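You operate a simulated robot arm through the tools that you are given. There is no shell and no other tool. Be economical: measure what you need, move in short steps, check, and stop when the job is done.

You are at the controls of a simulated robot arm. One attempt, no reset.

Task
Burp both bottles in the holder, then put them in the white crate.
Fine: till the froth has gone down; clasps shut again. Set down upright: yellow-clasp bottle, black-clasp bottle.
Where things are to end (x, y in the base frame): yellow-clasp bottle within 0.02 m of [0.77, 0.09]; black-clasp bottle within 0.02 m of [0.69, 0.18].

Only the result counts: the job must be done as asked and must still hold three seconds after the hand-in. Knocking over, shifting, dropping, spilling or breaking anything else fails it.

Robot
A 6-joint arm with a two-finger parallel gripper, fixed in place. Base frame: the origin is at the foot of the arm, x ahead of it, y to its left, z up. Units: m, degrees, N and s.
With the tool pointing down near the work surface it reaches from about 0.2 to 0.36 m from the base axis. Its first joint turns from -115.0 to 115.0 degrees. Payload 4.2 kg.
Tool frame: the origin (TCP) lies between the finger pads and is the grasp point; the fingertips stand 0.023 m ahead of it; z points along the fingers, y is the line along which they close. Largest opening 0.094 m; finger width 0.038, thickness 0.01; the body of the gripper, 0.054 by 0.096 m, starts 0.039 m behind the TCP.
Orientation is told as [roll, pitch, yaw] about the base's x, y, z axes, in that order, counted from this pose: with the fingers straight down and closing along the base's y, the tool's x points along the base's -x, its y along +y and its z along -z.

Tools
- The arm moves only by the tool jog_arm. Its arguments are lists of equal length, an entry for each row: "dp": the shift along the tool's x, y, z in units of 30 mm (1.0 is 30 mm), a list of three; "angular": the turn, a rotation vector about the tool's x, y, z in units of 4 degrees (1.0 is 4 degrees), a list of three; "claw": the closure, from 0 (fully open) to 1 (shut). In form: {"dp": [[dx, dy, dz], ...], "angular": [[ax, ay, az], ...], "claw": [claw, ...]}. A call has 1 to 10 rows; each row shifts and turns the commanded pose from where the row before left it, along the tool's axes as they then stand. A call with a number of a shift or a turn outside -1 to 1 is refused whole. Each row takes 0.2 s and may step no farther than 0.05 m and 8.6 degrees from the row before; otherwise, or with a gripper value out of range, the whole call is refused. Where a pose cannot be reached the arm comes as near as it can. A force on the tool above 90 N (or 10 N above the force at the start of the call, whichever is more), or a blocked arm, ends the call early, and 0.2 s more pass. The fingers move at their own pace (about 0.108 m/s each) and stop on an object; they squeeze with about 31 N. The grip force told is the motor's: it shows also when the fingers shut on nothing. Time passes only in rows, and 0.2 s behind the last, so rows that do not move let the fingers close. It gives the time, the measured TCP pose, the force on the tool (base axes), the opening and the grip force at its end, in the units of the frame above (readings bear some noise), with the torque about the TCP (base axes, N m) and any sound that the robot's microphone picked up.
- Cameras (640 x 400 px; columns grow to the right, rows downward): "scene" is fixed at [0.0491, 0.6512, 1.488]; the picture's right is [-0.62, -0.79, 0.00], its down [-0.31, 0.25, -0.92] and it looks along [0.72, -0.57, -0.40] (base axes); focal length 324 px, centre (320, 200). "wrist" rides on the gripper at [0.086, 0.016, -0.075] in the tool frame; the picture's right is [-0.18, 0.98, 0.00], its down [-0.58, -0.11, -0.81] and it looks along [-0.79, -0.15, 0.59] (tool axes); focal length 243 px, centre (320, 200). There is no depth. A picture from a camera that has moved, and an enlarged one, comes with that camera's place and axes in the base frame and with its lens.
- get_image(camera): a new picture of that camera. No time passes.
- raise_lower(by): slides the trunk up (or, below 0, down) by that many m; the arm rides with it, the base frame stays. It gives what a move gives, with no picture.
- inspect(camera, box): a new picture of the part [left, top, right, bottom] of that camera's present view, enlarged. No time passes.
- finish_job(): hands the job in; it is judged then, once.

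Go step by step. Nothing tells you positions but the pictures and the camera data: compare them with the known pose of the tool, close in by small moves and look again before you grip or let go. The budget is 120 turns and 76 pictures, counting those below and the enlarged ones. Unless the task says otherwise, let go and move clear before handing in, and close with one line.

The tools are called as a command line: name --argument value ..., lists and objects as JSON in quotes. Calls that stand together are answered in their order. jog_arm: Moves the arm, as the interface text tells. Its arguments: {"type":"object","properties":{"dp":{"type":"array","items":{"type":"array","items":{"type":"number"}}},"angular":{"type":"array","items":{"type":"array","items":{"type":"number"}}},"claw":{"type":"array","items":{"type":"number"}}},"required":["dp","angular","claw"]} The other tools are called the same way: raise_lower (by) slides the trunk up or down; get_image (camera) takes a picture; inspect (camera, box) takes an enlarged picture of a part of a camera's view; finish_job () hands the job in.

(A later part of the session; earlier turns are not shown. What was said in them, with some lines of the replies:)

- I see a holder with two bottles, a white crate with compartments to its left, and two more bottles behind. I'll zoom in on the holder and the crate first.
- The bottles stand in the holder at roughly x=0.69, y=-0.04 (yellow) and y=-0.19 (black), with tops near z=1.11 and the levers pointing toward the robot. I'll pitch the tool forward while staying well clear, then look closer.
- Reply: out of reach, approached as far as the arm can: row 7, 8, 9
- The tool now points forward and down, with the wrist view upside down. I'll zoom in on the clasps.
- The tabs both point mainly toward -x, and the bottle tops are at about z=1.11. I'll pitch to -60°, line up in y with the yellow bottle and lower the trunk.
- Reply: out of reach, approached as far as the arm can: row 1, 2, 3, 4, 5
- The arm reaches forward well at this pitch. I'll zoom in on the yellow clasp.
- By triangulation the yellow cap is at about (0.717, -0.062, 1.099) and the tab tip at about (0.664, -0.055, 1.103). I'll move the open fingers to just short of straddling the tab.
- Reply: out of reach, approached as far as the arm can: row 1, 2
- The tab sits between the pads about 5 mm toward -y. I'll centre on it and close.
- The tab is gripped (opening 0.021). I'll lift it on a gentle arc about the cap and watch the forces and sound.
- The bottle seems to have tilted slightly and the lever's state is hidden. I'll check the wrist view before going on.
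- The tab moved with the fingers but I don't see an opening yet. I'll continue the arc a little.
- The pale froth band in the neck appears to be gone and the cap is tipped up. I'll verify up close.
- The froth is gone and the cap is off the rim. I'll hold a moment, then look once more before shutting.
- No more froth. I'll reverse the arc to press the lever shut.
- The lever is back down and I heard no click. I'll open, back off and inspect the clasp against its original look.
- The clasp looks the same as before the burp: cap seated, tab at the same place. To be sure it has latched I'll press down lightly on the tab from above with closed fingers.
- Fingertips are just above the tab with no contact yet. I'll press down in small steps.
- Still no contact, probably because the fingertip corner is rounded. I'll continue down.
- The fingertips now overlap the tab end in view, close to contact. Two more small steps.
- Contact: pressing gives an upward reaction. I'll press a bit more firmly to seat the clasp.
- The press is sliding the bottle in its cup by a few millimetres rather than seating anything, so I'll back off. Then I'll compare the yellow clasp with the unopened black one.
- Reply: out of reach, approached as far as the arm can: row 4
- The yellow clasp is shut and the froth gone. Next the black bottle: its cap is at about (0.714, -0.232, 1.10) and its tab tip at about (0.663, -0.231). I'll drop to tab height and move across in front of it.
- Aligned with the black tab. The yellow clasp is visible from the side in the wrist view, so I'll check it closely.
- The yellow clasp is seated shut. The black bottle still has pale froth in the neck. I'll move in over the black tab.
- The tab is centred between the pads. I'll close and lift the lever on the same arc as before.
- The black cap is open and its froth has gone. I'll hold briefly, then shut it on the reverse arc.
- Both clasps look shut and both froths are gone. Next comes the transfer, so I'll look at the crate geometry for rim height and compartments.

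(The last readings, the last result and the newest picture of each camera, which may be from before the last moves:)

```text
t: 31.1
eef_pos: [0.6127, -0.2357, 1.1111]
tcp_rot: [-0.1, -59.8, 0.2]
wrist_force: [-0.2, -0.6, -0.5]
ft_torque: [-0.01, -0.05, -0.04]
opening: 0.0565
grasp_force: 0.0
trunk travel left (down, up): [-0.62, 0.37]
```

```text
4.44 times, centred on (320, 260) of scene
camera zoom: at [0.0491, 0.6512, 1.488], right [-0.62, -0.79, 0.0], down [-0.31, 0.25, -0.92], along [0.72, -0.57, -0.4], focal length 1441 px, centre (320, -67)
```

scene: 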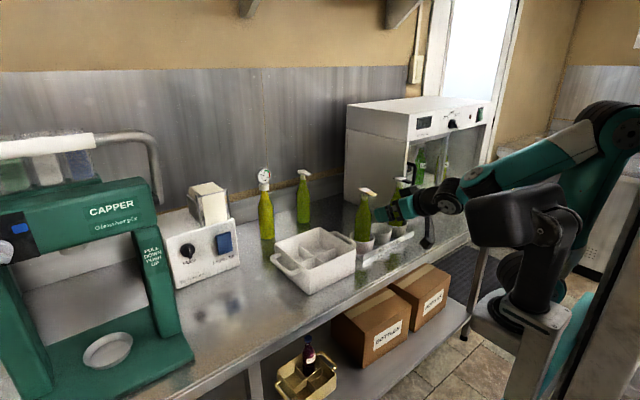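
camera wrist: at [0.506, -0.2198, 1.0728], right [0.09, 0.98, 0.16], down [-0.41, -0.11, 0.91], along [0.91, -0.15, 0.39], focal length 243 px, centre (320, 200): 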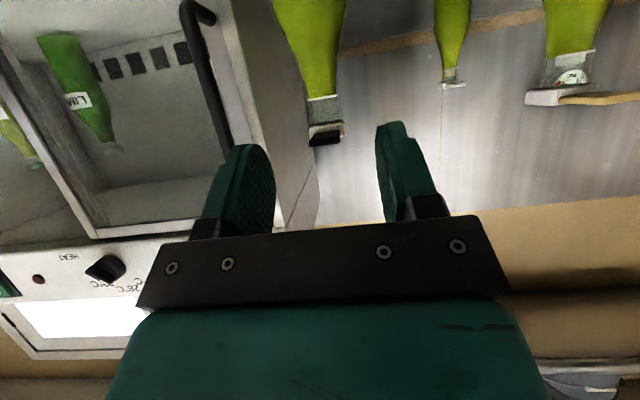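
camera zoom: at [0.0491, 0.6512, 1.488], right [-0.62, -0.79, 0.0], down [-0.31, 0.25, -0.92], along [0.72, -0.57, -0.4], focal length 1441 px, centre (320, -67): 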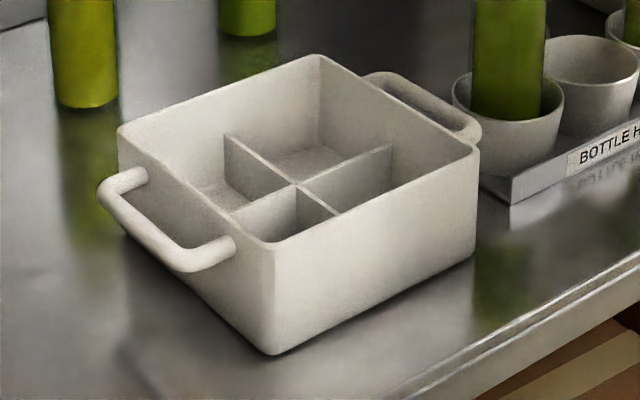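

The crate rim is at z≈0.961, the dividers at about 0.922, and the crate spans x 0.645–0.815 and y 0.047–0.219. I plan to grip the yellow bottle at z≈1.01, pitch -48°, with the TCP about 12 mm in front of the bottle axis so the gripper body clears the neck and tab.

jog_arm --dp '[[0, 0.98, -0.3], [0, 0.98, 0], [0, 0.98, 0], [0, 0.98, 0], [0, 0.98, 0], [0, 0.96, 0], [0, 0, 0]]' --angular '[[0, 1, 0], [0, 1, 0], [0, 1, 0], [0, 0, 0], [0, 0, 0], [0, 0, 0], [0, 0, 0]]' --claw '[0, 0, 0, 0, 0, 0, 0]'

raise_lower --by -0.1

get_image --camera "wrist"

get_image --camera "scene"

```text
t: 32.7
eef_pos: [0.6055, -0.0604, 1.1134]
tcp_rot: [0.0, -47.9, 0.0]
wrist_force: [-0.4, -0.3, 0.5]
ft_torque: [0.0, 0.01, 0.01]
opening: 0.0941
grasp_force: 0.1
trunk travel left (down, up): [-0.62, 0.37]
```

```text
t: 34.0
eef_pos: [0.6044, -0.0598, 1.0143]
tcp_rot: [-0.1, -47.9, -0.1]
wrist_force: [0.1, 0.3, 0.1]
ft_torque: [-0.06, 0.0, 0.0]
opening: 0.094
grasp_force: 0.1
trunk travel left (down, up): [-0.52, 0.47]
```

```text
35 pictures are left
camera wrist: at [0.492, -0.0435, 1.0005], right [0.12, 0.98, 0.14], down [-0.21, -0.11, 0.97], along [0.97, -0.15, 0.19], focal length 243 px, centre (320, 200)
```

wrist: 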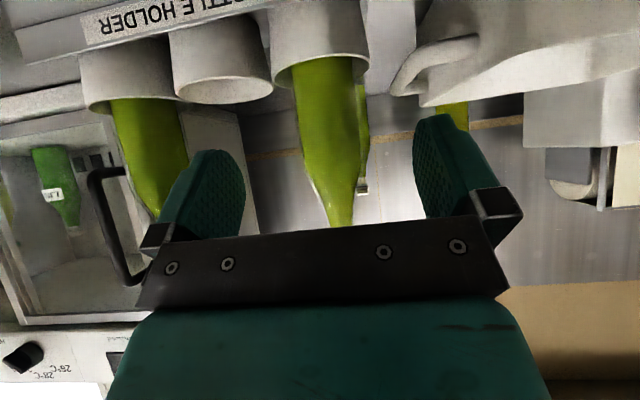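

```text
34 pictures are left
```

scene: 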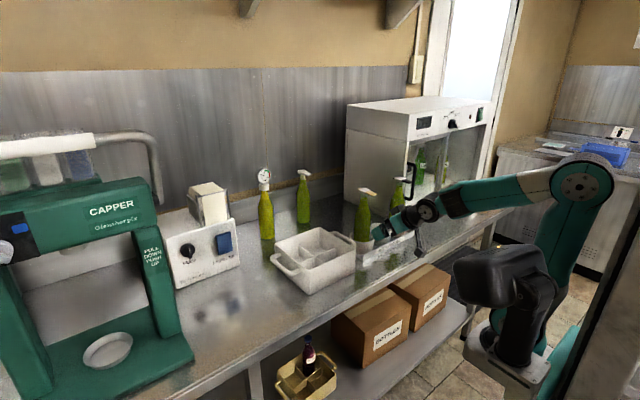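

The bottle is centred between the fingers (y≈-0.061). I'll move in and straddle it at z≈1.006.

jog_arm --dp '[[-0.5125, -0.03, 0.6675], [-0.5125, 0, 0.6675], [-0.5125, 0, 0.6675], [-0.5125, 0, 0.6675], [0, 0, 0]]' --angular '[[0, 0, 0], [0, 0, 0], [0, 0, 0], [0, 0, 0], [0, 0, 0]]' --claw '[0, 0, 0, 0, 0]'

get_image --camera "wrist"

inspect --camera "scene" --box '[330, 170, 430, 260]'

```text
t: 35.2
eef_pos: [0.7054, -0.0605, 1.0066]
tcp_rot: [-0.1, -47.9, 0.0]
wrist_force: [0.1, -0.3, -0.2]
ft_torque: [-0.02, 0.02, -0.02]
opening: 0.094
grasp_force: 0.1
trunk travel left (down, up): [-0.52, 0.47]
```

```text
33 pictures are left
camera wrist: at [0.592, -0.043, 0.9921], right [0.12, 0.98, 0.14], down [-0.21, -0.11, 0.97], along [0.97, -0.15, 0.19], focal length 243 px, centre (320, 200)
```

wrist: 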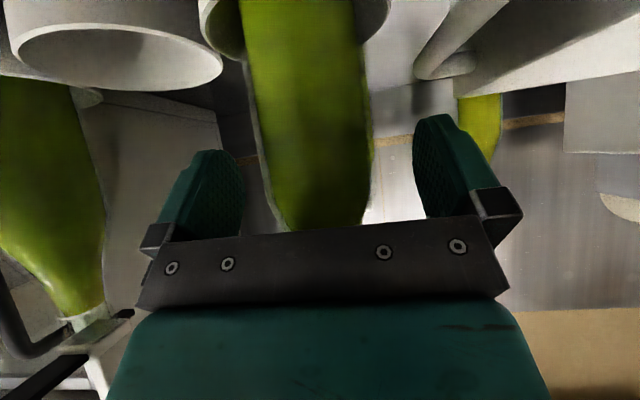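

```text
4.44 times, centred on (380, 215) of scene
camera zoom: at [0.0491, 0.6512, 1.488], right [-0.62, -0.79, 0.0], down [-0.31, 0.25, -0.92], along [0.72, -0.57, -0.4], focal length 1441 px, centre (53, 133)
```

zoom: 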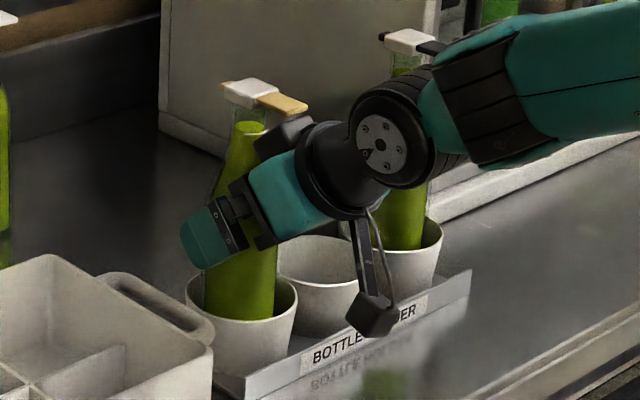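

Nicely straddled. I'll raise the grip 6 mm so the camera clears the crate rim later, then close.

jog_arm --dp '[[-0.15, -0.02, -0.134], [0, 0, 0], [0, 0, 0], [0, 0, 0], [0, 0, 0]]' --angular '[[0, 0, 0], [0, 0, 0], [0, 0, 0], [0, 0, 0], [0, 0, 0]]' --claw '[0, 0.3, 1, 1, 1]'

inspect --camera "scene" --box '[330, 170, 430, 260]'

```text
t: 36.4
eef_pos: [0.704, -0.0601, 1.0124]
tcp_rot: [-0.1, -47.9, 0.0]
wrist_force: [-0.3, -1.7, 0.9]
ft_torque: [-0.03, 0.02, -0.03]
opening: 0.0592
grasp_force: 31.0
trunk travel left (down, up): [-0.52, 0.47]
```

```text
4.44 times, centred on (380, 215) of scene
camera zoom: at [0.0491, 0.6512, 1.488], right [-0.62, -0.79, 0.0], down [-0.31, 0.25, -0.92], along [0.72, -0.57, -0.4], focal length 1441 px, centre (53, 133)
```

zoom: 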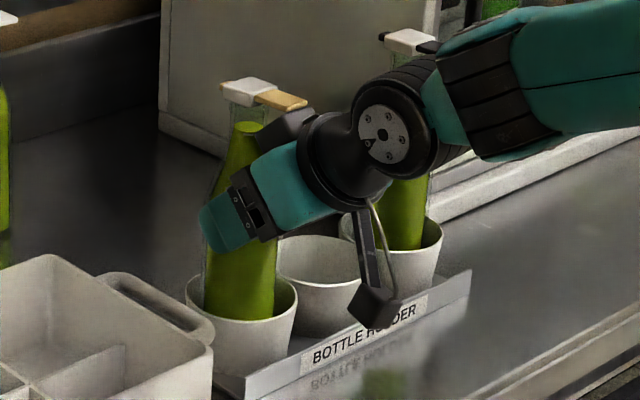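

Gripped firmly (59 mm). I'll lift with the trunk and check.

raise_lower --by 0.12

inspect --camera "scene" --box '[300, 140, 430, 260]'

```text
t: 37.9
eef_pos: [0.7058, -0.0609, 1.1324]
tcp_rot: [-0.1, -47.9, 0.0]
wrist_force: [-0.5, 0.2, -5.5]
ft_torque: [0.02, 0.1, 0.0]
opening: 0.0593
grasp_force: 30.4
trunk travel left (down, up): [-0.64, 0.35]
```

```text
3.33 times, centred on (365, 200) of scene
camera zoom: at [0.0491, 0.6512, 1.488], right [-0.62, -0.79, 0.0], down [-0.31, 0.25, -0.92], along [0.72, -0.57, -0.4], focal length 1080 px, centre (170, 200)
```

zoom: 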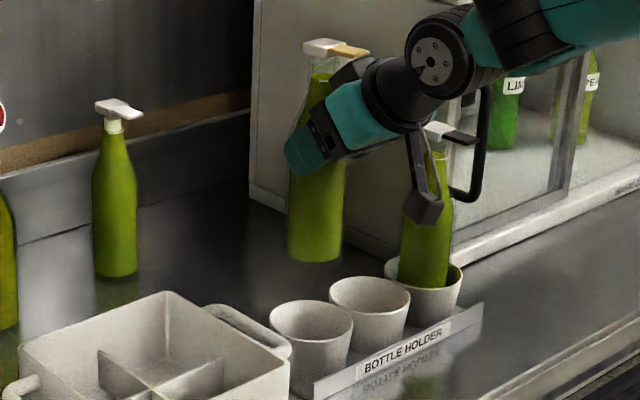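

The bottle hangs upright with its bottom at about z 1.004, clear of the crate rim. I'll carry it across above its compartment at (0.77, 0.09).

jog_arm --dp '[[0, 0.5, 0], [0, 0.72, 0], [0, 0.72, 0], [0, 0.72, 0], [0, 0.72, 0], [-0.287, 0.72, 0.32], [-0.287, 0.54, 0.32], [-0.287, 0.41, 0.32], [-0.287, 0, 0.32], [0, 0, 0]]' --angular '[[0, 0, 0], [0, 0, 0], [0, 0, 0], [0, 0, 0], [0, 0, 0], [0, 0, 0], [0, 0, 0], [0, 0, 0], [0, 0, 0], [0, 0, 0]]' --claw '[1, 1, 1, 1, 1, 1, 1, 1, 1, 1]'

get_image --camera "scene"

get_image --camera "wrist"

```text
t: 40.1
eef_pos: [0.7573, 0.0915, 1.1324]
tcp_rot: [-0.1, -47.8, 0.1]
wrist_force: [-0.1, -0.4, -5.3]
ft_torque: [-0.02, 0.11, -0.01]
opening: 0.0595
grasp_force: 30.6
trunk travel left (down, up): [-0.64, 0.35]
```

```text
29 pictures are left
```

scene: 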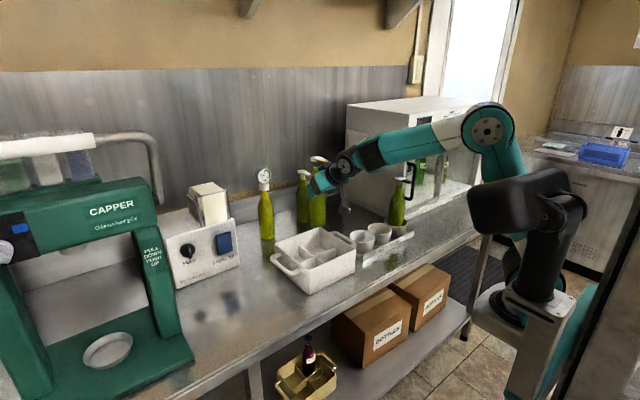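

```text
28 pictures are left
camera wrist: at [0.6436, 0.1071, 1.1187], right [0.12, 0.98, 0.14], down [-0.21, -0.11, 0.97], along [0.97, -0.15, 0.19], focal length 243 px, centre (320, 200)
```

wrist: 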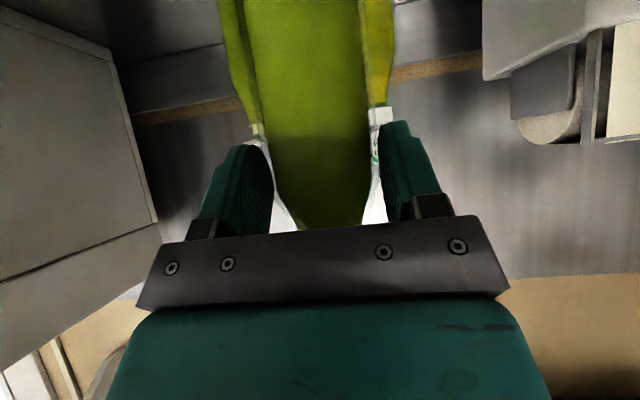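

inspect --camera "scene" --box '[265, 150, 385, 300]'

```text
2.67 times, centred on (325, 225) of scene
camera zoom: at [0.0491, 0.6512, 1.488], right [-0.62, -0.79, 0.0], down [-0.31, 0.25, -0.92], along [0.72, -0.57, -0.4], focal length 864 px, centre (307, 133)
```

zoom: 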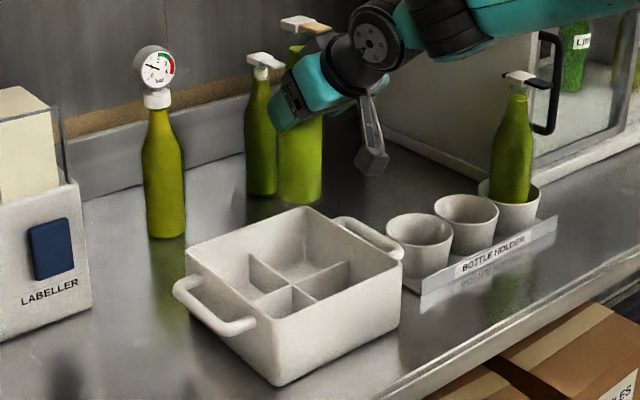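

The bottle is over the far-right compartment (estimate 0.775, 0.087). I'll lower most of the way and check.

raise_lower --by -0.09

inspect --camera "scene" --box '[265, 180, 385, 300]'

```text
t: 41.4
eef_pos: [0.7558, 0.0913, 1.0432]
tcp_rot: [-0.1, -48.0, 0.0]
wrist_force: [0.7, 0.8, -5.8]
ft_torque: [0.01, 0.12, 0.02]
opening: 0.0596
grasp_force: 31.5
trunk travel left (down, up): [-0.55, 0.44]
```

```text
3.33 times, centred on (325, 240) of scene
camera zoom: at [0.0491, 0.6512, 1.488], right [-0.62, -0.79, 0.0], down [-0.31, 0.25, -0.92], along [0.72, -0.57, -0.4], focal length 1080 px, centre (303, 67)
```

zoom: 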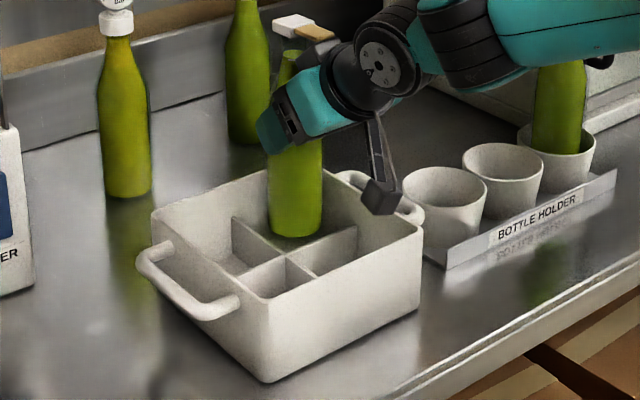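

It sits within the compartment without touching. I'll lower further in small steps and watch the force.

raise_lower --by -0.022

raise_lower --by -0.006

inspect --camera "scene" --box '[285, 190, 385, 280]'

```text
t: 42.1
eef_pos: [0.7563, 0.0913, 1.0215]
tcp_rot: [-0.1, -47.8, 0.0]
wrist_force: [-0.1, 0.5, -5.8]
ft_torque: [-0.01, 0.09, 0.03]
opening: 0.0594
grasp_force: 31.3
trunk travel left (down, up): [-0.528, 0.462]
```

```text
t: 42.6
eef_pos: [0.7563, 0.0913, 1.0153]
tcp_rot: [-0.1, -47.9, 0.0]
wrist_force: [0.6, -0.5, -6.4]
ft_torque: [0.04, 0.09, 0.0]
opening: 0.0593
grasp_force: 31.6
trunk travel left (down, up): [-0.522, 0.468]
```

```text
4.44 times, centred on (335, 235) of scene
camera zoom: at [0.0491, 0.6512, 1.488], right [-0.62, -0.79, 0.0], down [-0.31, 0.25, -0.92], along [0.72, -0.57, -0.4], focal length 1441 px, centre (253, 44)
```

zoom: 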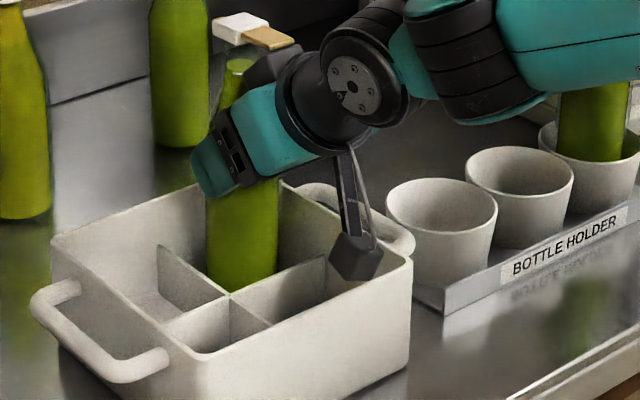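

Still free, and the camera box is clear of the wall. I'll continue down in 3 mm steps.

raise_lower --by -0.004

raise_lower --by -0.002

raise_lower --by -0.002

```text
t: 43.1
eef_pos: [0.7561, 0.0908, 1.0118]
tcp_rot: [-0.1, -48.0, 0.1]
wrist_force: [-0.2, 0.4, -5.3]
ft_torque: [-0.01, 0.11, 0.0]
opening: 0.0594
grasp_force: 30.8
trunk travel left (down, up): [-0.518, 0.472]
```

```text
t: 43.7
eef_pos: [0.7563, 0.0916, 1.0097]
tcp_rot: [0.0, -48.0, 0.0]
wrist_force: [-0.6, -0.5, -1.0]
ft_torque: [0.12, 0.12, 0.0]
opening: 0.0593
grasp_force: 30.9
trunk travel left (down, up): [-0.516, 0.474]
```

```text
t: 44.2
eef_pos: [0.7562, 0.0899, 1.0094]
tcp_rot: [0.0, -48.2, -0.1]
wrist_force: [-1.2, 0.3, 13.3]
ft_torque: [-0.16, 0.45, 0.02]
opening: 0.0595
grasp_force: 31.1
trunk travel left (down, up): [-0.514, 0.476]
```

The bottle is on the crate floor. I'll ease off, then open and look before retreating.

raise_lower --by 0.0015

jog_arm --dp '[[0, 0, 0], [0, 0, 0], [0, 0, 0]]' --angular '[[0, 0, 0], [0, 0, 0], [0, 0, 0]]' --claw '[0.2, 0.1, 0.1]'

inspect --camera "scene" --box '[285, 180, 385, 280]'

```text
t: 44.7
eef_pos: [0.7561, 0.0915, 1.0099]
tcp_rot: [0.0, -48.2, 0.0]
wrist_force: [2.9, -0.6, 11.5]
ft_torque: [-0.1, -0.61, 0.04]
opening: 0.059
grasp_force: 30.8
trunk travel left (down, up): [-0.516, 0.474]
```

```text
t: 45.5
eef_pos: [0.7564, 0.0908, 1.0093]
tcp_rot: [-0.1, -47.9, 0.1]
wrist_force: [0.6, 0.8, -0.7]
ft_torque: [0.01, -0.03, 0.01]
opening: 0.0847
grasp_force: 0.2
trunk travel left (down, up): [-0.516, 0.474]
```

```text
4.00 times, centred on (335, 230) of scene
camera zoom: at [0.0491, 0.6512, 1.488], right [-0.62, -0.79, 0.0], down [-0.31, 0.25, -0.92], along [0.72, -0.57, -0.4], focal length 1297 px, centre (260, 80)
```

zoom: 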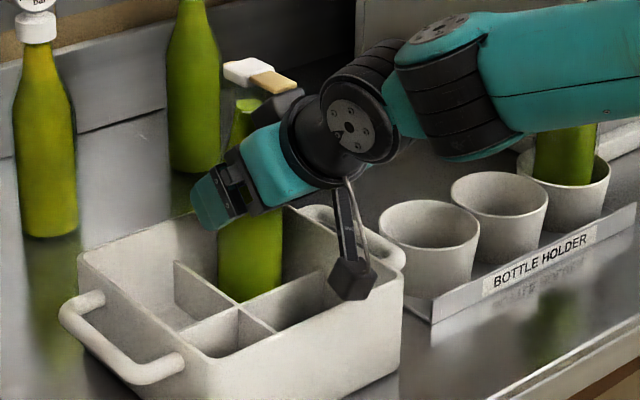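

Released, with the bottle standing free. I'll retreat horizontally, then raise and check.

jog_arm --dp '[[0.3, 0, -0.335], [0.335, 0, -0.3715], [0.67, 0, -0.743], [0.67, 0, -0.743], [0.67, 0, -0.743], [0, 0, 0]]' --angular '[[0, 0, 0], [0, 0, 0], [0, 0, 0], [0, 0, 0], [0, 0, 0], [0, 0, 0]]' --claw '[0, 0, 0, 0, 0, 0]'

inspect --camera "scene" --box '[275, 170, 415, 290]'

```text
t: 46.9
eef_pos: [0.638, 0.0888, 1.0093]
tcp_rot: [0.0, -47.9, 0.0]
wrist_force: [0.9, -0.2, 0.2]
ft_torque: [-0.02, -0.01, -0.03]
opening: 0.0938
grasp_force: 0.1
trunk travel left (down, up): [-0.516, 0.474]
```

```text
3.33 times, centred on (345, 230) of scene
camera zoom: at [0.0491, 0.6512, 1.488], right [-0.62, -0.79, 0.0], down [-0.31, 0.25, -0.92], along [0.72, -0.57, -0.4], focal length 1080 px, centre (237, 100)
```

zoom: 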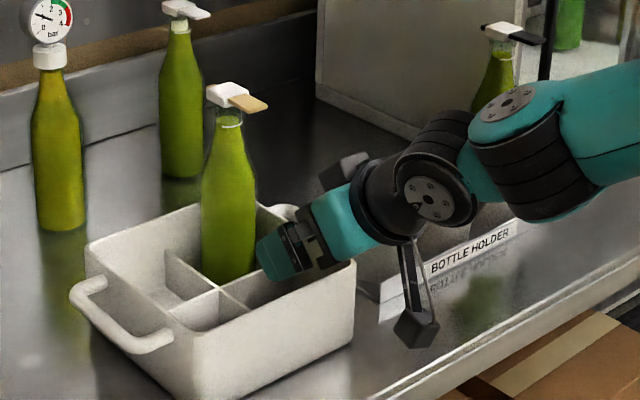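

The yellow bottle stands upright at about (0.77, 0.094) with its clasp shut. Next the black bottle: I'll back off and move across in front of it.

jog_arm --dp '[[0.735, 0, -0.817], [0, -1, 0], [0, -1, 0], [0, -1, 0], [0, -1, 0], [0, -1, 0], [0, -1, 0], [0, -1, 0], [0, -1, 0], [0, -1, 0]]' --angular '[[0, 0, 0], [0, 0, 0], [0, 0, 0], [0, 0, 0], [0, 0, 0], [0, 0, 0], [0, 0, 0], [0, 0, 0], [0, 0, 0], [0, 0, 0]]' --claw '[0, 0, 0, 0, 0, 0, 0, 0, 0, 0]'

jog_arm --dp '[[0, -1, 0], [0, -0.85, 0], [0, 0, 0]]' --angular '[[0, 0, 0], [0, 0, 0], [0, 0, 0]]' --claw '[0, 0, 0]'

get_image --camera "wrist"

```text
t: 49.1
eef_pos: [0.6035, -0.1804, 1.0086]
tcp_rot: [-0.1, -47.9, 0.1]
wrist_force: [-0.2, 0.7, -0.2]
ft_torque: [-0.01, -0.02, 0.01]
opening: 0.0941
grasp_force: 0.1
trunk travel left (down, up): [-0.516, 0.474]
```

```text
t: 49.9
eef_pos: [0.6043, -0.2371, 1.0104]
tcp_rot: [-0.1, -47.8, 0.1]
wrist_force: [-0.6, -0.4, 0.0]
ft_torque: [0.03, -0.01, 0.0]
opening: 0.0941
grasp_force: 0.0
trunk travel left (down, up): [-0.516, 0.474]
```

```text
22 pictures are left
camera wrist: at [0.4916, -0.2208, 0.9959], right [0.12, 0.98, 0.14], down [-0.21, -0.11, 0.97], along [0.97, -0.15, 0.19], focal length 243 px, centre (320, 200)
```

wrist: 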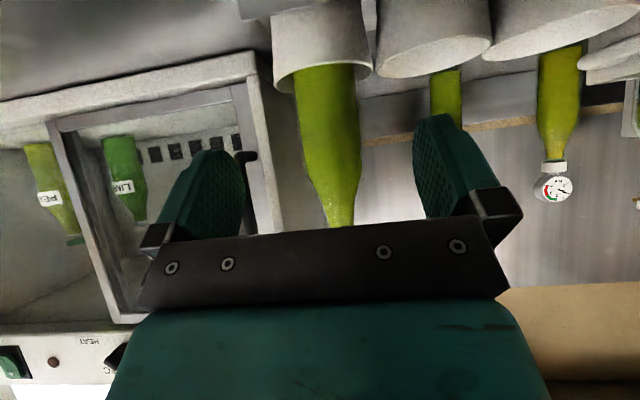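

The black bottle is centred (y≈-0.238). I'll move in and straddle it.

jog_arm --dp '[[-0.565, -0.03, 0.603], [-0.565, 0, 0.603], [-0.565, 0, 0.603], [-0.565, 0, 0.603], [0, 0, 0]]' --angular '[[0, 0, 0], [0, 0, 0], [0, 0, 0], [0, 0, 0], [0, 0, 0]]' --claw '[0, 0, 0, 0, 0]'

get_image --camera "wrist"

inspect --camera "scene" --box '[350, 150, 450, 250]'

```text
t: 51.1
eef_pos: [0.703, -0.2344, 1.0103]
tcp_rot: [-0.1, -47.9, -0.1]
wrist_force: [0.7, 0.3, -0.3]
ft_torque: [0.04, -0.04, -0.02]
opening: 0.0941
grasp_force: 0.1
trunk travel left (down, up): [-0.516, 0.474]
```

```text
21 pictures are left
camera wrist: at [0.5902, -0.219, 0.9962], right [0.12, 0.98, 0.14], down [-0.21, -0.11, 0.97], along [0.97, -0.15, 0.19], focal length 243 px, centre (320, 200)
```

wrist: 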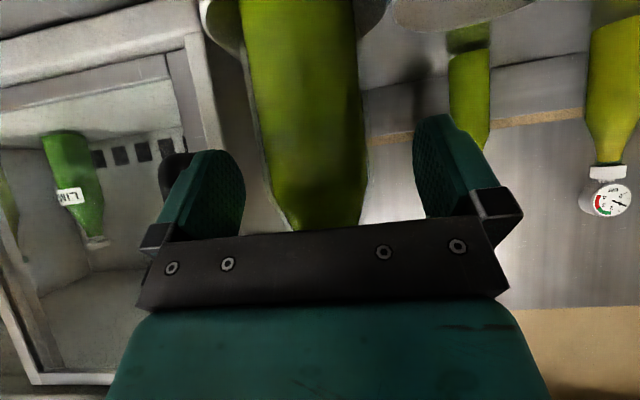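

```text
4.00 times, centred on (400, 200) of scene
camera zoom: at [0.0491, 0.6512, 1.488], right [-0.62, -0.79, 0.0], down [-0.31, 0.25, -0.92], along [0.72, -0.57, -0.4], focal length 1297 px, centre (0, 200)
```

zoom: 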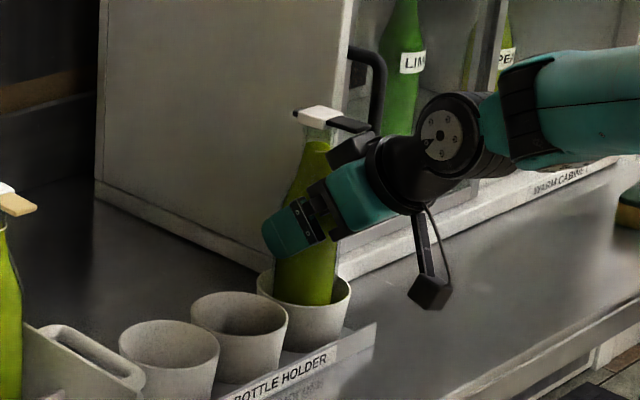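

Same picture as with the yellow one. I'll nudge slightly, close, then lift.

jog_arm --dp '[[-0.05, -0.08, -0.045], [0, 0, 0], [0, 0, 0], [0, 0, 0], [0, 0, 0]]' --angular '[[0, 0, 0], [0, 0, 0], [0, 0, 0], [0, 0, 0], [0, 0, 0]]' --claw '[0, 0.3, 1, 1, 1]'

raise_lower --by 0.125

inspect --camera "scene" --box '[300, 130, 440, 260]'

```text
t: 52.3
eef_pos: [0.7037, -0.2373, 1.0115]
tcp_rot: [0.0, -47.9, 0.0]
wrist_force: [0.0, 0.3, 0.6]
ft_torque: [0.01, 0.04, 0.0]
opening: 0.0591
grasp_force: 30.8
trunk travel left (down, up): [-0.516, 0.474]
```

```text
t: 53.8
eef_pos: [0.7038, -0.2368, 1.1366]
tcp_rot: [-0.1, -47.9, 0.0]
wrist_force: [-0.3, -0.4, -6.0]
ft_torque: [-0.03, 0.09, 0.02]
opening: 0.0593
grasp_force: 31.3
trunk travel left (down, up): [-0.641, 0.349]
```

```text
3.08 times, centred on (370, 195) of scene
camera zoom: at [0.0491, 0.6512, 1.488], right [-0.62, -0.79, 0.0], down [-0.31, 0.25, -0.92], along [0.72, -0.57, -0.4], focal length 997 px, centre (166, 215)
```

zoom: 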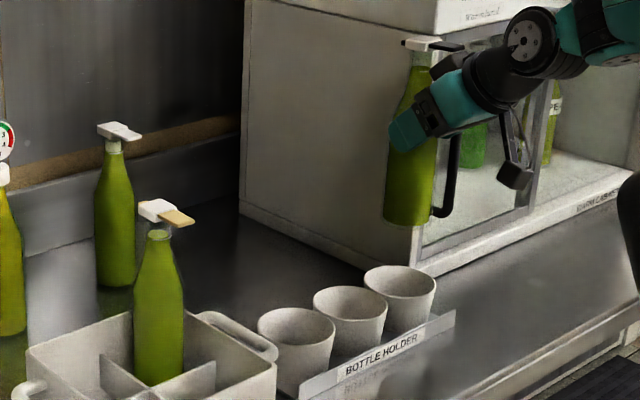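

The black bottle is lifted cleanly. To keep clear of the yellow bottle and its tab, I'll pull back to x≈0.63 before crossing in y.

jog_arm --dp '[[0.572, 0, -0.636], [0.572, 0, -0.636], [0.572, 0, -0.636], [0, 0.6, 0], [0, 0.9, 0], [0, 0.9, 0], [0, 0.9, 0], [0, 0.9, 0], [0, 0.9, 0], [0, 0.6, 0]]' --angular '[[0, 0, 0], [0, 0, 0], [0, 0, 0], [0, 0, 0], [0, 0, 0], [0, 0, 0], [0, 0, 0], [0, 0, 0], [0, 0, 0], [0, 0, 0]]' --claw '[1, 1, 1, 1, 1, 1, 1, 1, 1, 1]'

get_image --camera "scene"

```text
t: 56.0
eef_pos: [0.6254, -0.0656, 1.1363]
tcp_rot: [0.1, -48.0, 0.0]
wrist_force: [-0.1, 0.7, -5.8]
ft_torque: [-0.04, 0.1, 0.0]
opening: 0.0592
grasp_force: 31.6
trunk travel left (down, up): [-0.641, 0.349]
```

```text
18 pictures are left
```

scene: 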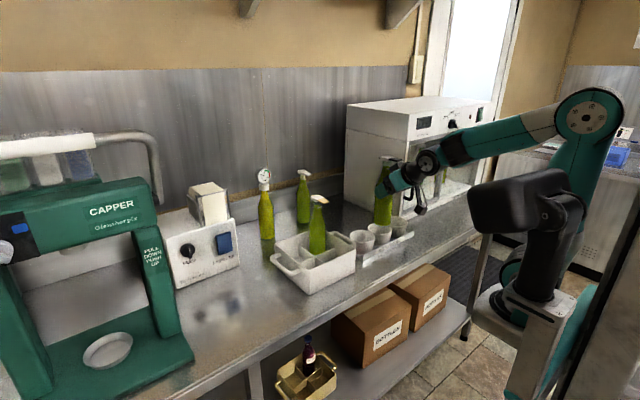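

All clear. I'll continue the crossing to y≈0.18.

jog_arm --dp '[[0, 0.6, 0], [0, 0.95, 0], [0, 0.95, 0], [0, 0.95, 0], [0, 0.95, 0], [0, 0.95, 0], [0, 0.95, 0], [0, 0.95, 0], [0, 0.93, 0], [0, 0, 0]]' --angular '[[0, 0, 0], [0, 0, 0], [0, 0, 0], [0, 0, 0], [0, 0, 0], [0, 0, 0], [0, 0, 0], [0, 0, 0], [0, 0, 0], [0, 0, 0]]' --claw '[1, 1, 1, 1, 1, 1, 1, 1, 1, 1]'

inspect --camera "scene" --box '[250, 140, 390, 300]'

```text
t: 58.2
eef_pos: [0.6267, 0.1785, 1.136]
tcp_rot: [0.0, -48.0, 0.1]
wrist_force: [0.4, -0.6, -5.5]
ft_torque: [-0.01, 0.1, 0.05]
opening: 0.0591
grasp_force: 31.0
trunk travel left (down, up): [-0.641, 0.349]
```

```text
2.50 times, centred on (320, 220) of scene
camera zoom: at [0.0491, 0.6512, 1.488], right [-0.62, -0.79, 0.0], down [-0.31, 0.25, -0.92], along [0.72, -0.57, -0.4], focal length 810 px, centre (320, 150)
```

zoom: 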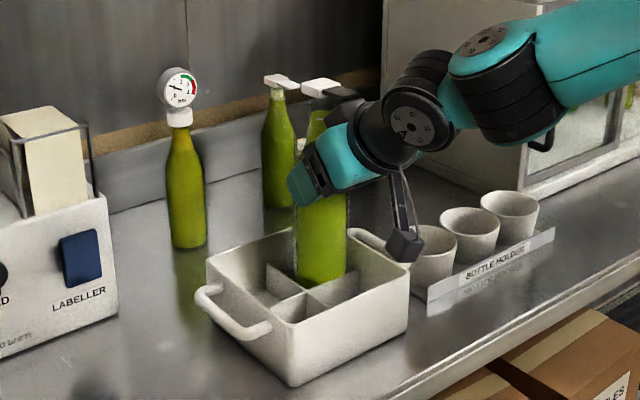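

At y 0.1785. I'll shift forward to x≈0.677 (bottle axis 0.69), then lower partway.

jog_arm --dp '[[-0.374, 0.05, 0.415], [-0.374, 0, 0.415], [-0.374, 0, 0.415], [0, 0, 0]]' --angular '[[0, 0, 0], [0, 0, 0], [0, 0, 0], [0, 0, 0]]' --claw '[1, 1, 1, 1]'

raise_lower --by -0.04

inspect --camera "scene" --box '[265, 170, 385, 300]'

get_image --camera "wrist"

```text
t: 59.2
eef_pos: [0.6765, 0.1804, 1.1371]
tcp_rot: [-0.1, -47.8, 0.1]
wrist_force: [0.5, 0.3, -5.4]
ft_torque: [0.03, 0.1, 0.03]
opening: 0.0592
grasp_force: 31.1
trunk travel left (down, up): [-0.641, 0.349]
```

```text
t: 60.1
eef_pos: [0.6769, 0.181, 1.0967]
tcp_rot: [-0.1, -48.0, 0.0]
wrist_force: [0.1, 0.4, -6.0]
ft_torque: [0.02, 0.12, -0.02]
opening: 0.0592
grasp_force: 31.0
trunk travel left (down, up): [-0.6, 0.389]
```

```text
3.08 times, centred on (325, 235) of scene
camera zoom: at [0.0491, 0.6512, 1.488], right [-0.62, -0.79, 0.0], down [-0.31, 0.25, -0.92], along [0.72, -0.57, -0.4], focal length 997 px, centre (305, 92)
```

zoom: 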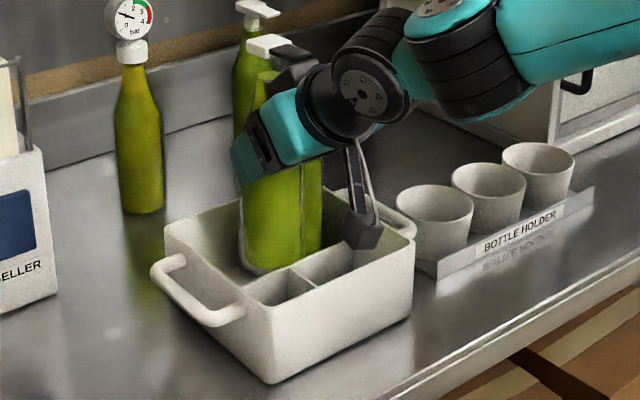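

```text
15 pictures are left
camera wrist: at [0.5634, 0.197, 1.0825], right [0.12, 0.98, 0.14], down [-0.21, -0.11, 0.97], along [0.97, -0.15, 0.19], focal length 243 px, centre (320, 200)
```

wrist: 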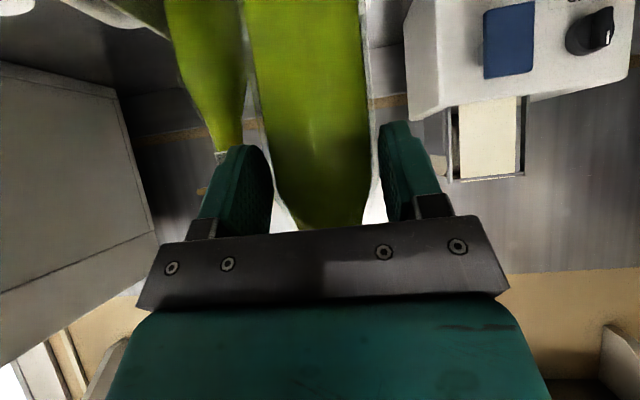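

The bottle is right above its compartment, with the axis at about (0.69, 0.18). I'll lower it in stages.

raise_lower --by -0.06

inspect --camera "scene" --box '[265, 170, 385, 300]'

```text
t: 61.1
eef_pos: [0.6759, 0.1815, 1.0373]
tcp_rot: [-0.1, -47.9, 0.0]
wrist_force: [-0.1, 0.7, -5.0]
ft_torque: [0.02, 0.11, 0.02]
opening: 0.0593
grasp_force: 31.0
trunk travel left (down, up): [-0.541, 0.449]
```

```text
3.08 times, centred on (325, 235) of scene
camera zoom: at [0.0491, 0.6512, 1.488], right [-0.62, -0.79, 0.0], down [-0.31, 0.25, -0.92], along [0.72, -0.57, -0.4], focal length 997 px, centre (305, 92)
```

zoom: 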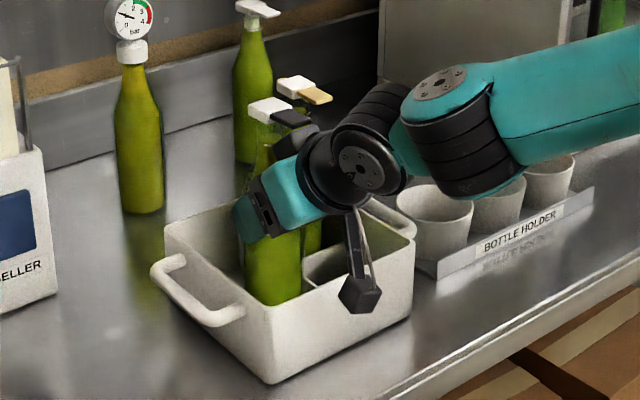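

raise_lower --by -0.021

raise_lower --by -0.004

raise_lower --by -0.002

```text
t: 61.7
eef_pos: [0.677, 0.1823, 1.0151]
tcp_rot: [-0.1, -47.9, 0.0]
wrist_force: [-0.7, 0.6, -6.4]
ft_torque: [0.0, 0.15, 0.03]
opening: 0.0593
grasp_force: 30.8
trunk travel left (down, up): [-0.52, 0.47]
```

```text
t: 62.3
eef_pos: [0.6762, 0.1801, 1.0115]
tcp_rot: [-0.1, -47.9, -0.1]
wrist_force: [-0.6, -0.5, -5.2]
ft_torque: [0.0, 0.1, -0.01]
opening: 0.0593
grasp_force: 31.0
trunk travel left (down, up): [-0.516, 0.474]
```

```text
t: 62.8
eef_pos: [0.677, 0.1802, 1.0103]
tcp_rot: [0.0, -48.0, 0.0]
wrist_force: [-0.2, 0.3, -6.2]
ft_torque: [-0.03, 0.11, 0.02]
opening: 0.0593
grasp_force: 30.9
trunk travel left (down, up): [-0.514, 0.476]
```

Not yet on the floor. Another small step.

raise_lower --by -0.0015

```text
t: 63.3
eef_pos: [0.6764, 0.1804, 1.0105]
tcp_rot: [0.0, -48.1, 0.0]
wrist_force: [-1.6, -0.2, 2.1]
ft_torque: [-0.11, 0.11, 0.0]
opening: 0.0593
grasp_force: 30.5
trunk travel left (down, up): [-0.512, 0.478]
```

The bottle is on the floor (force flipped to +2 N). I'll release and check that it is free.

jog_arm --dp '[[0, 0, 0], [0, 0, 0], [0, 0, 0]]' --angular '[[0, 0, 0], [0, 0, 0], [0, 0, 0]]' --claw '[0.2, 0.1, 0.1]'

inspect --camera "scene" --box '[275, 170, 385, 300]'

```text
t: 64.1
eef_pos: [0.6766, 0.1813, 1.0083]
tcp_rot: [-0.1, -48.0, 0.0]
wrist_force: [-0.6, -0.6, -0.6]
ft_torque: [-0.01, -0.03, 0.0]
opening: 0.0846
grasp_force: 0.0
trunk travel left (down, up): [-0.512, 0.478]
```

```text
3.08 times, centred on (330, 235) of scene
camera zoom: at [0.0491, 0.6512, 1.488], right [-0.62, -0.79, 0.0], down [-0.31, 0.25, -0.92], along [0.72, -0.57, -0.4], focal length 997 px, centre (289, 92)
```

zoom: 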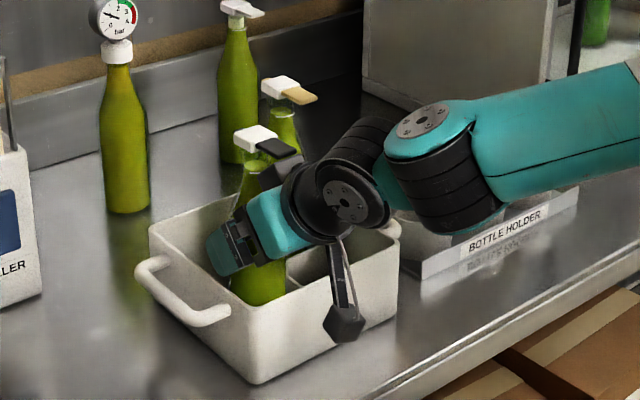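

Free. I'll retreat straight back and take a final look.

jog_arm --dp '[[0.3, 0, -0.335], [0.335, 0, -0.3715], [0.5, 0, -0.557], [0.5, 0, -0.557], [0, 0, 0]]' --angular '[[0, 0, 0], [0, 0, 0], [0, 0, 0], [0, 0, 0], [0, 0, 0]]' --claw '[0, 0, 0, 0, 0]'

inspect --camera "scene" --box '[275, 170, 385, 300]'

get_image --camera "wrist"

```text
t: 65.3
eef_pos: [0.6026, 0.1817, 1.0092]
tcp_rot: [0.1, -47.7, 0.0]
wrist_force: [1.1, -0.3, -0.1]
ft_torque: [-0.03, 0.0, 0.0]
opening: 0.0941
grasp_force: 0.0
trunk travel left (down, up): [-0.512, 0.478]
```

```text
3.08 times, centred on (330, 235) of scene
camera zoom: at [0.0491, 0.6512, 1.488], right [-0.62, -0.79, 0.0], down [-0.31, 0.25, -0.92], along [0.72, -0.57, -0.4], focal length 997 px, centre (289, 92)
```

zoom: 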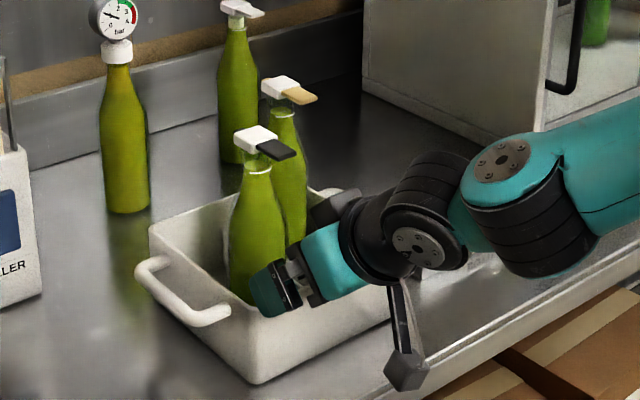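

```text
11 pictures are left
camera wrist: at [0.4901, 0.1975, 0.9938], right [0.12, 0.98, 0.14], down [-0.21, -0.11, 0.97], along [0.97, -0.15, 0.19], focal length 243 px, centre (320, 200)
```

wrist: 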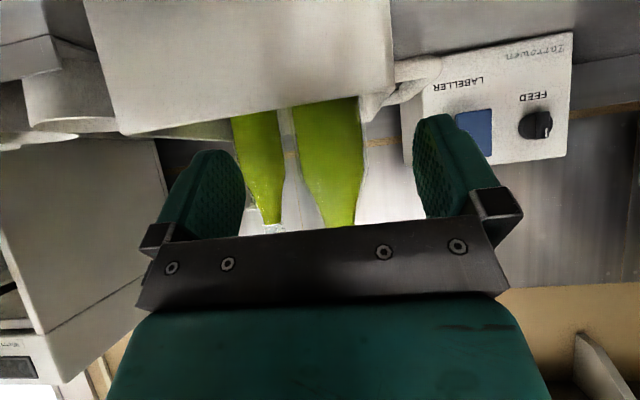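

Both bottles stand upright, estimated at (0.77, 0.094) and (0.692, 0.180). One last close look at the clasps and necks.

inspect --camera "scene" --box '[310, 185, 345, 215]'

```text
13.33 times, centred on (328, 200) of scene
camera zoom: at [0.0491, 0.6512, 1.488], right [-0.62, -0.79, 0.0], down [-0.31, 0.25, -0.92], along [0.72, -0.57, -0.4], focal length 4322 px, centre (220, 200)
```

zoom: 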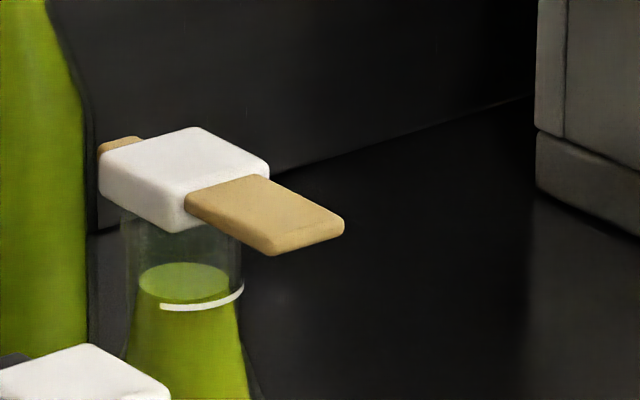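

The clasps are shut, the froth is gone, both bottles stand in place and the arm is clear, so I'm handing in.

finish_job

```text
The job is handed in.
```

I burped both bottles until the froth had gone down, shut their clasps and set them upright in the white crate. By the camera, yellow is at about (0.77, 0.094) and black at about (0.69, 0.18). I heard no click on closing and judged both clasps shut by eye.
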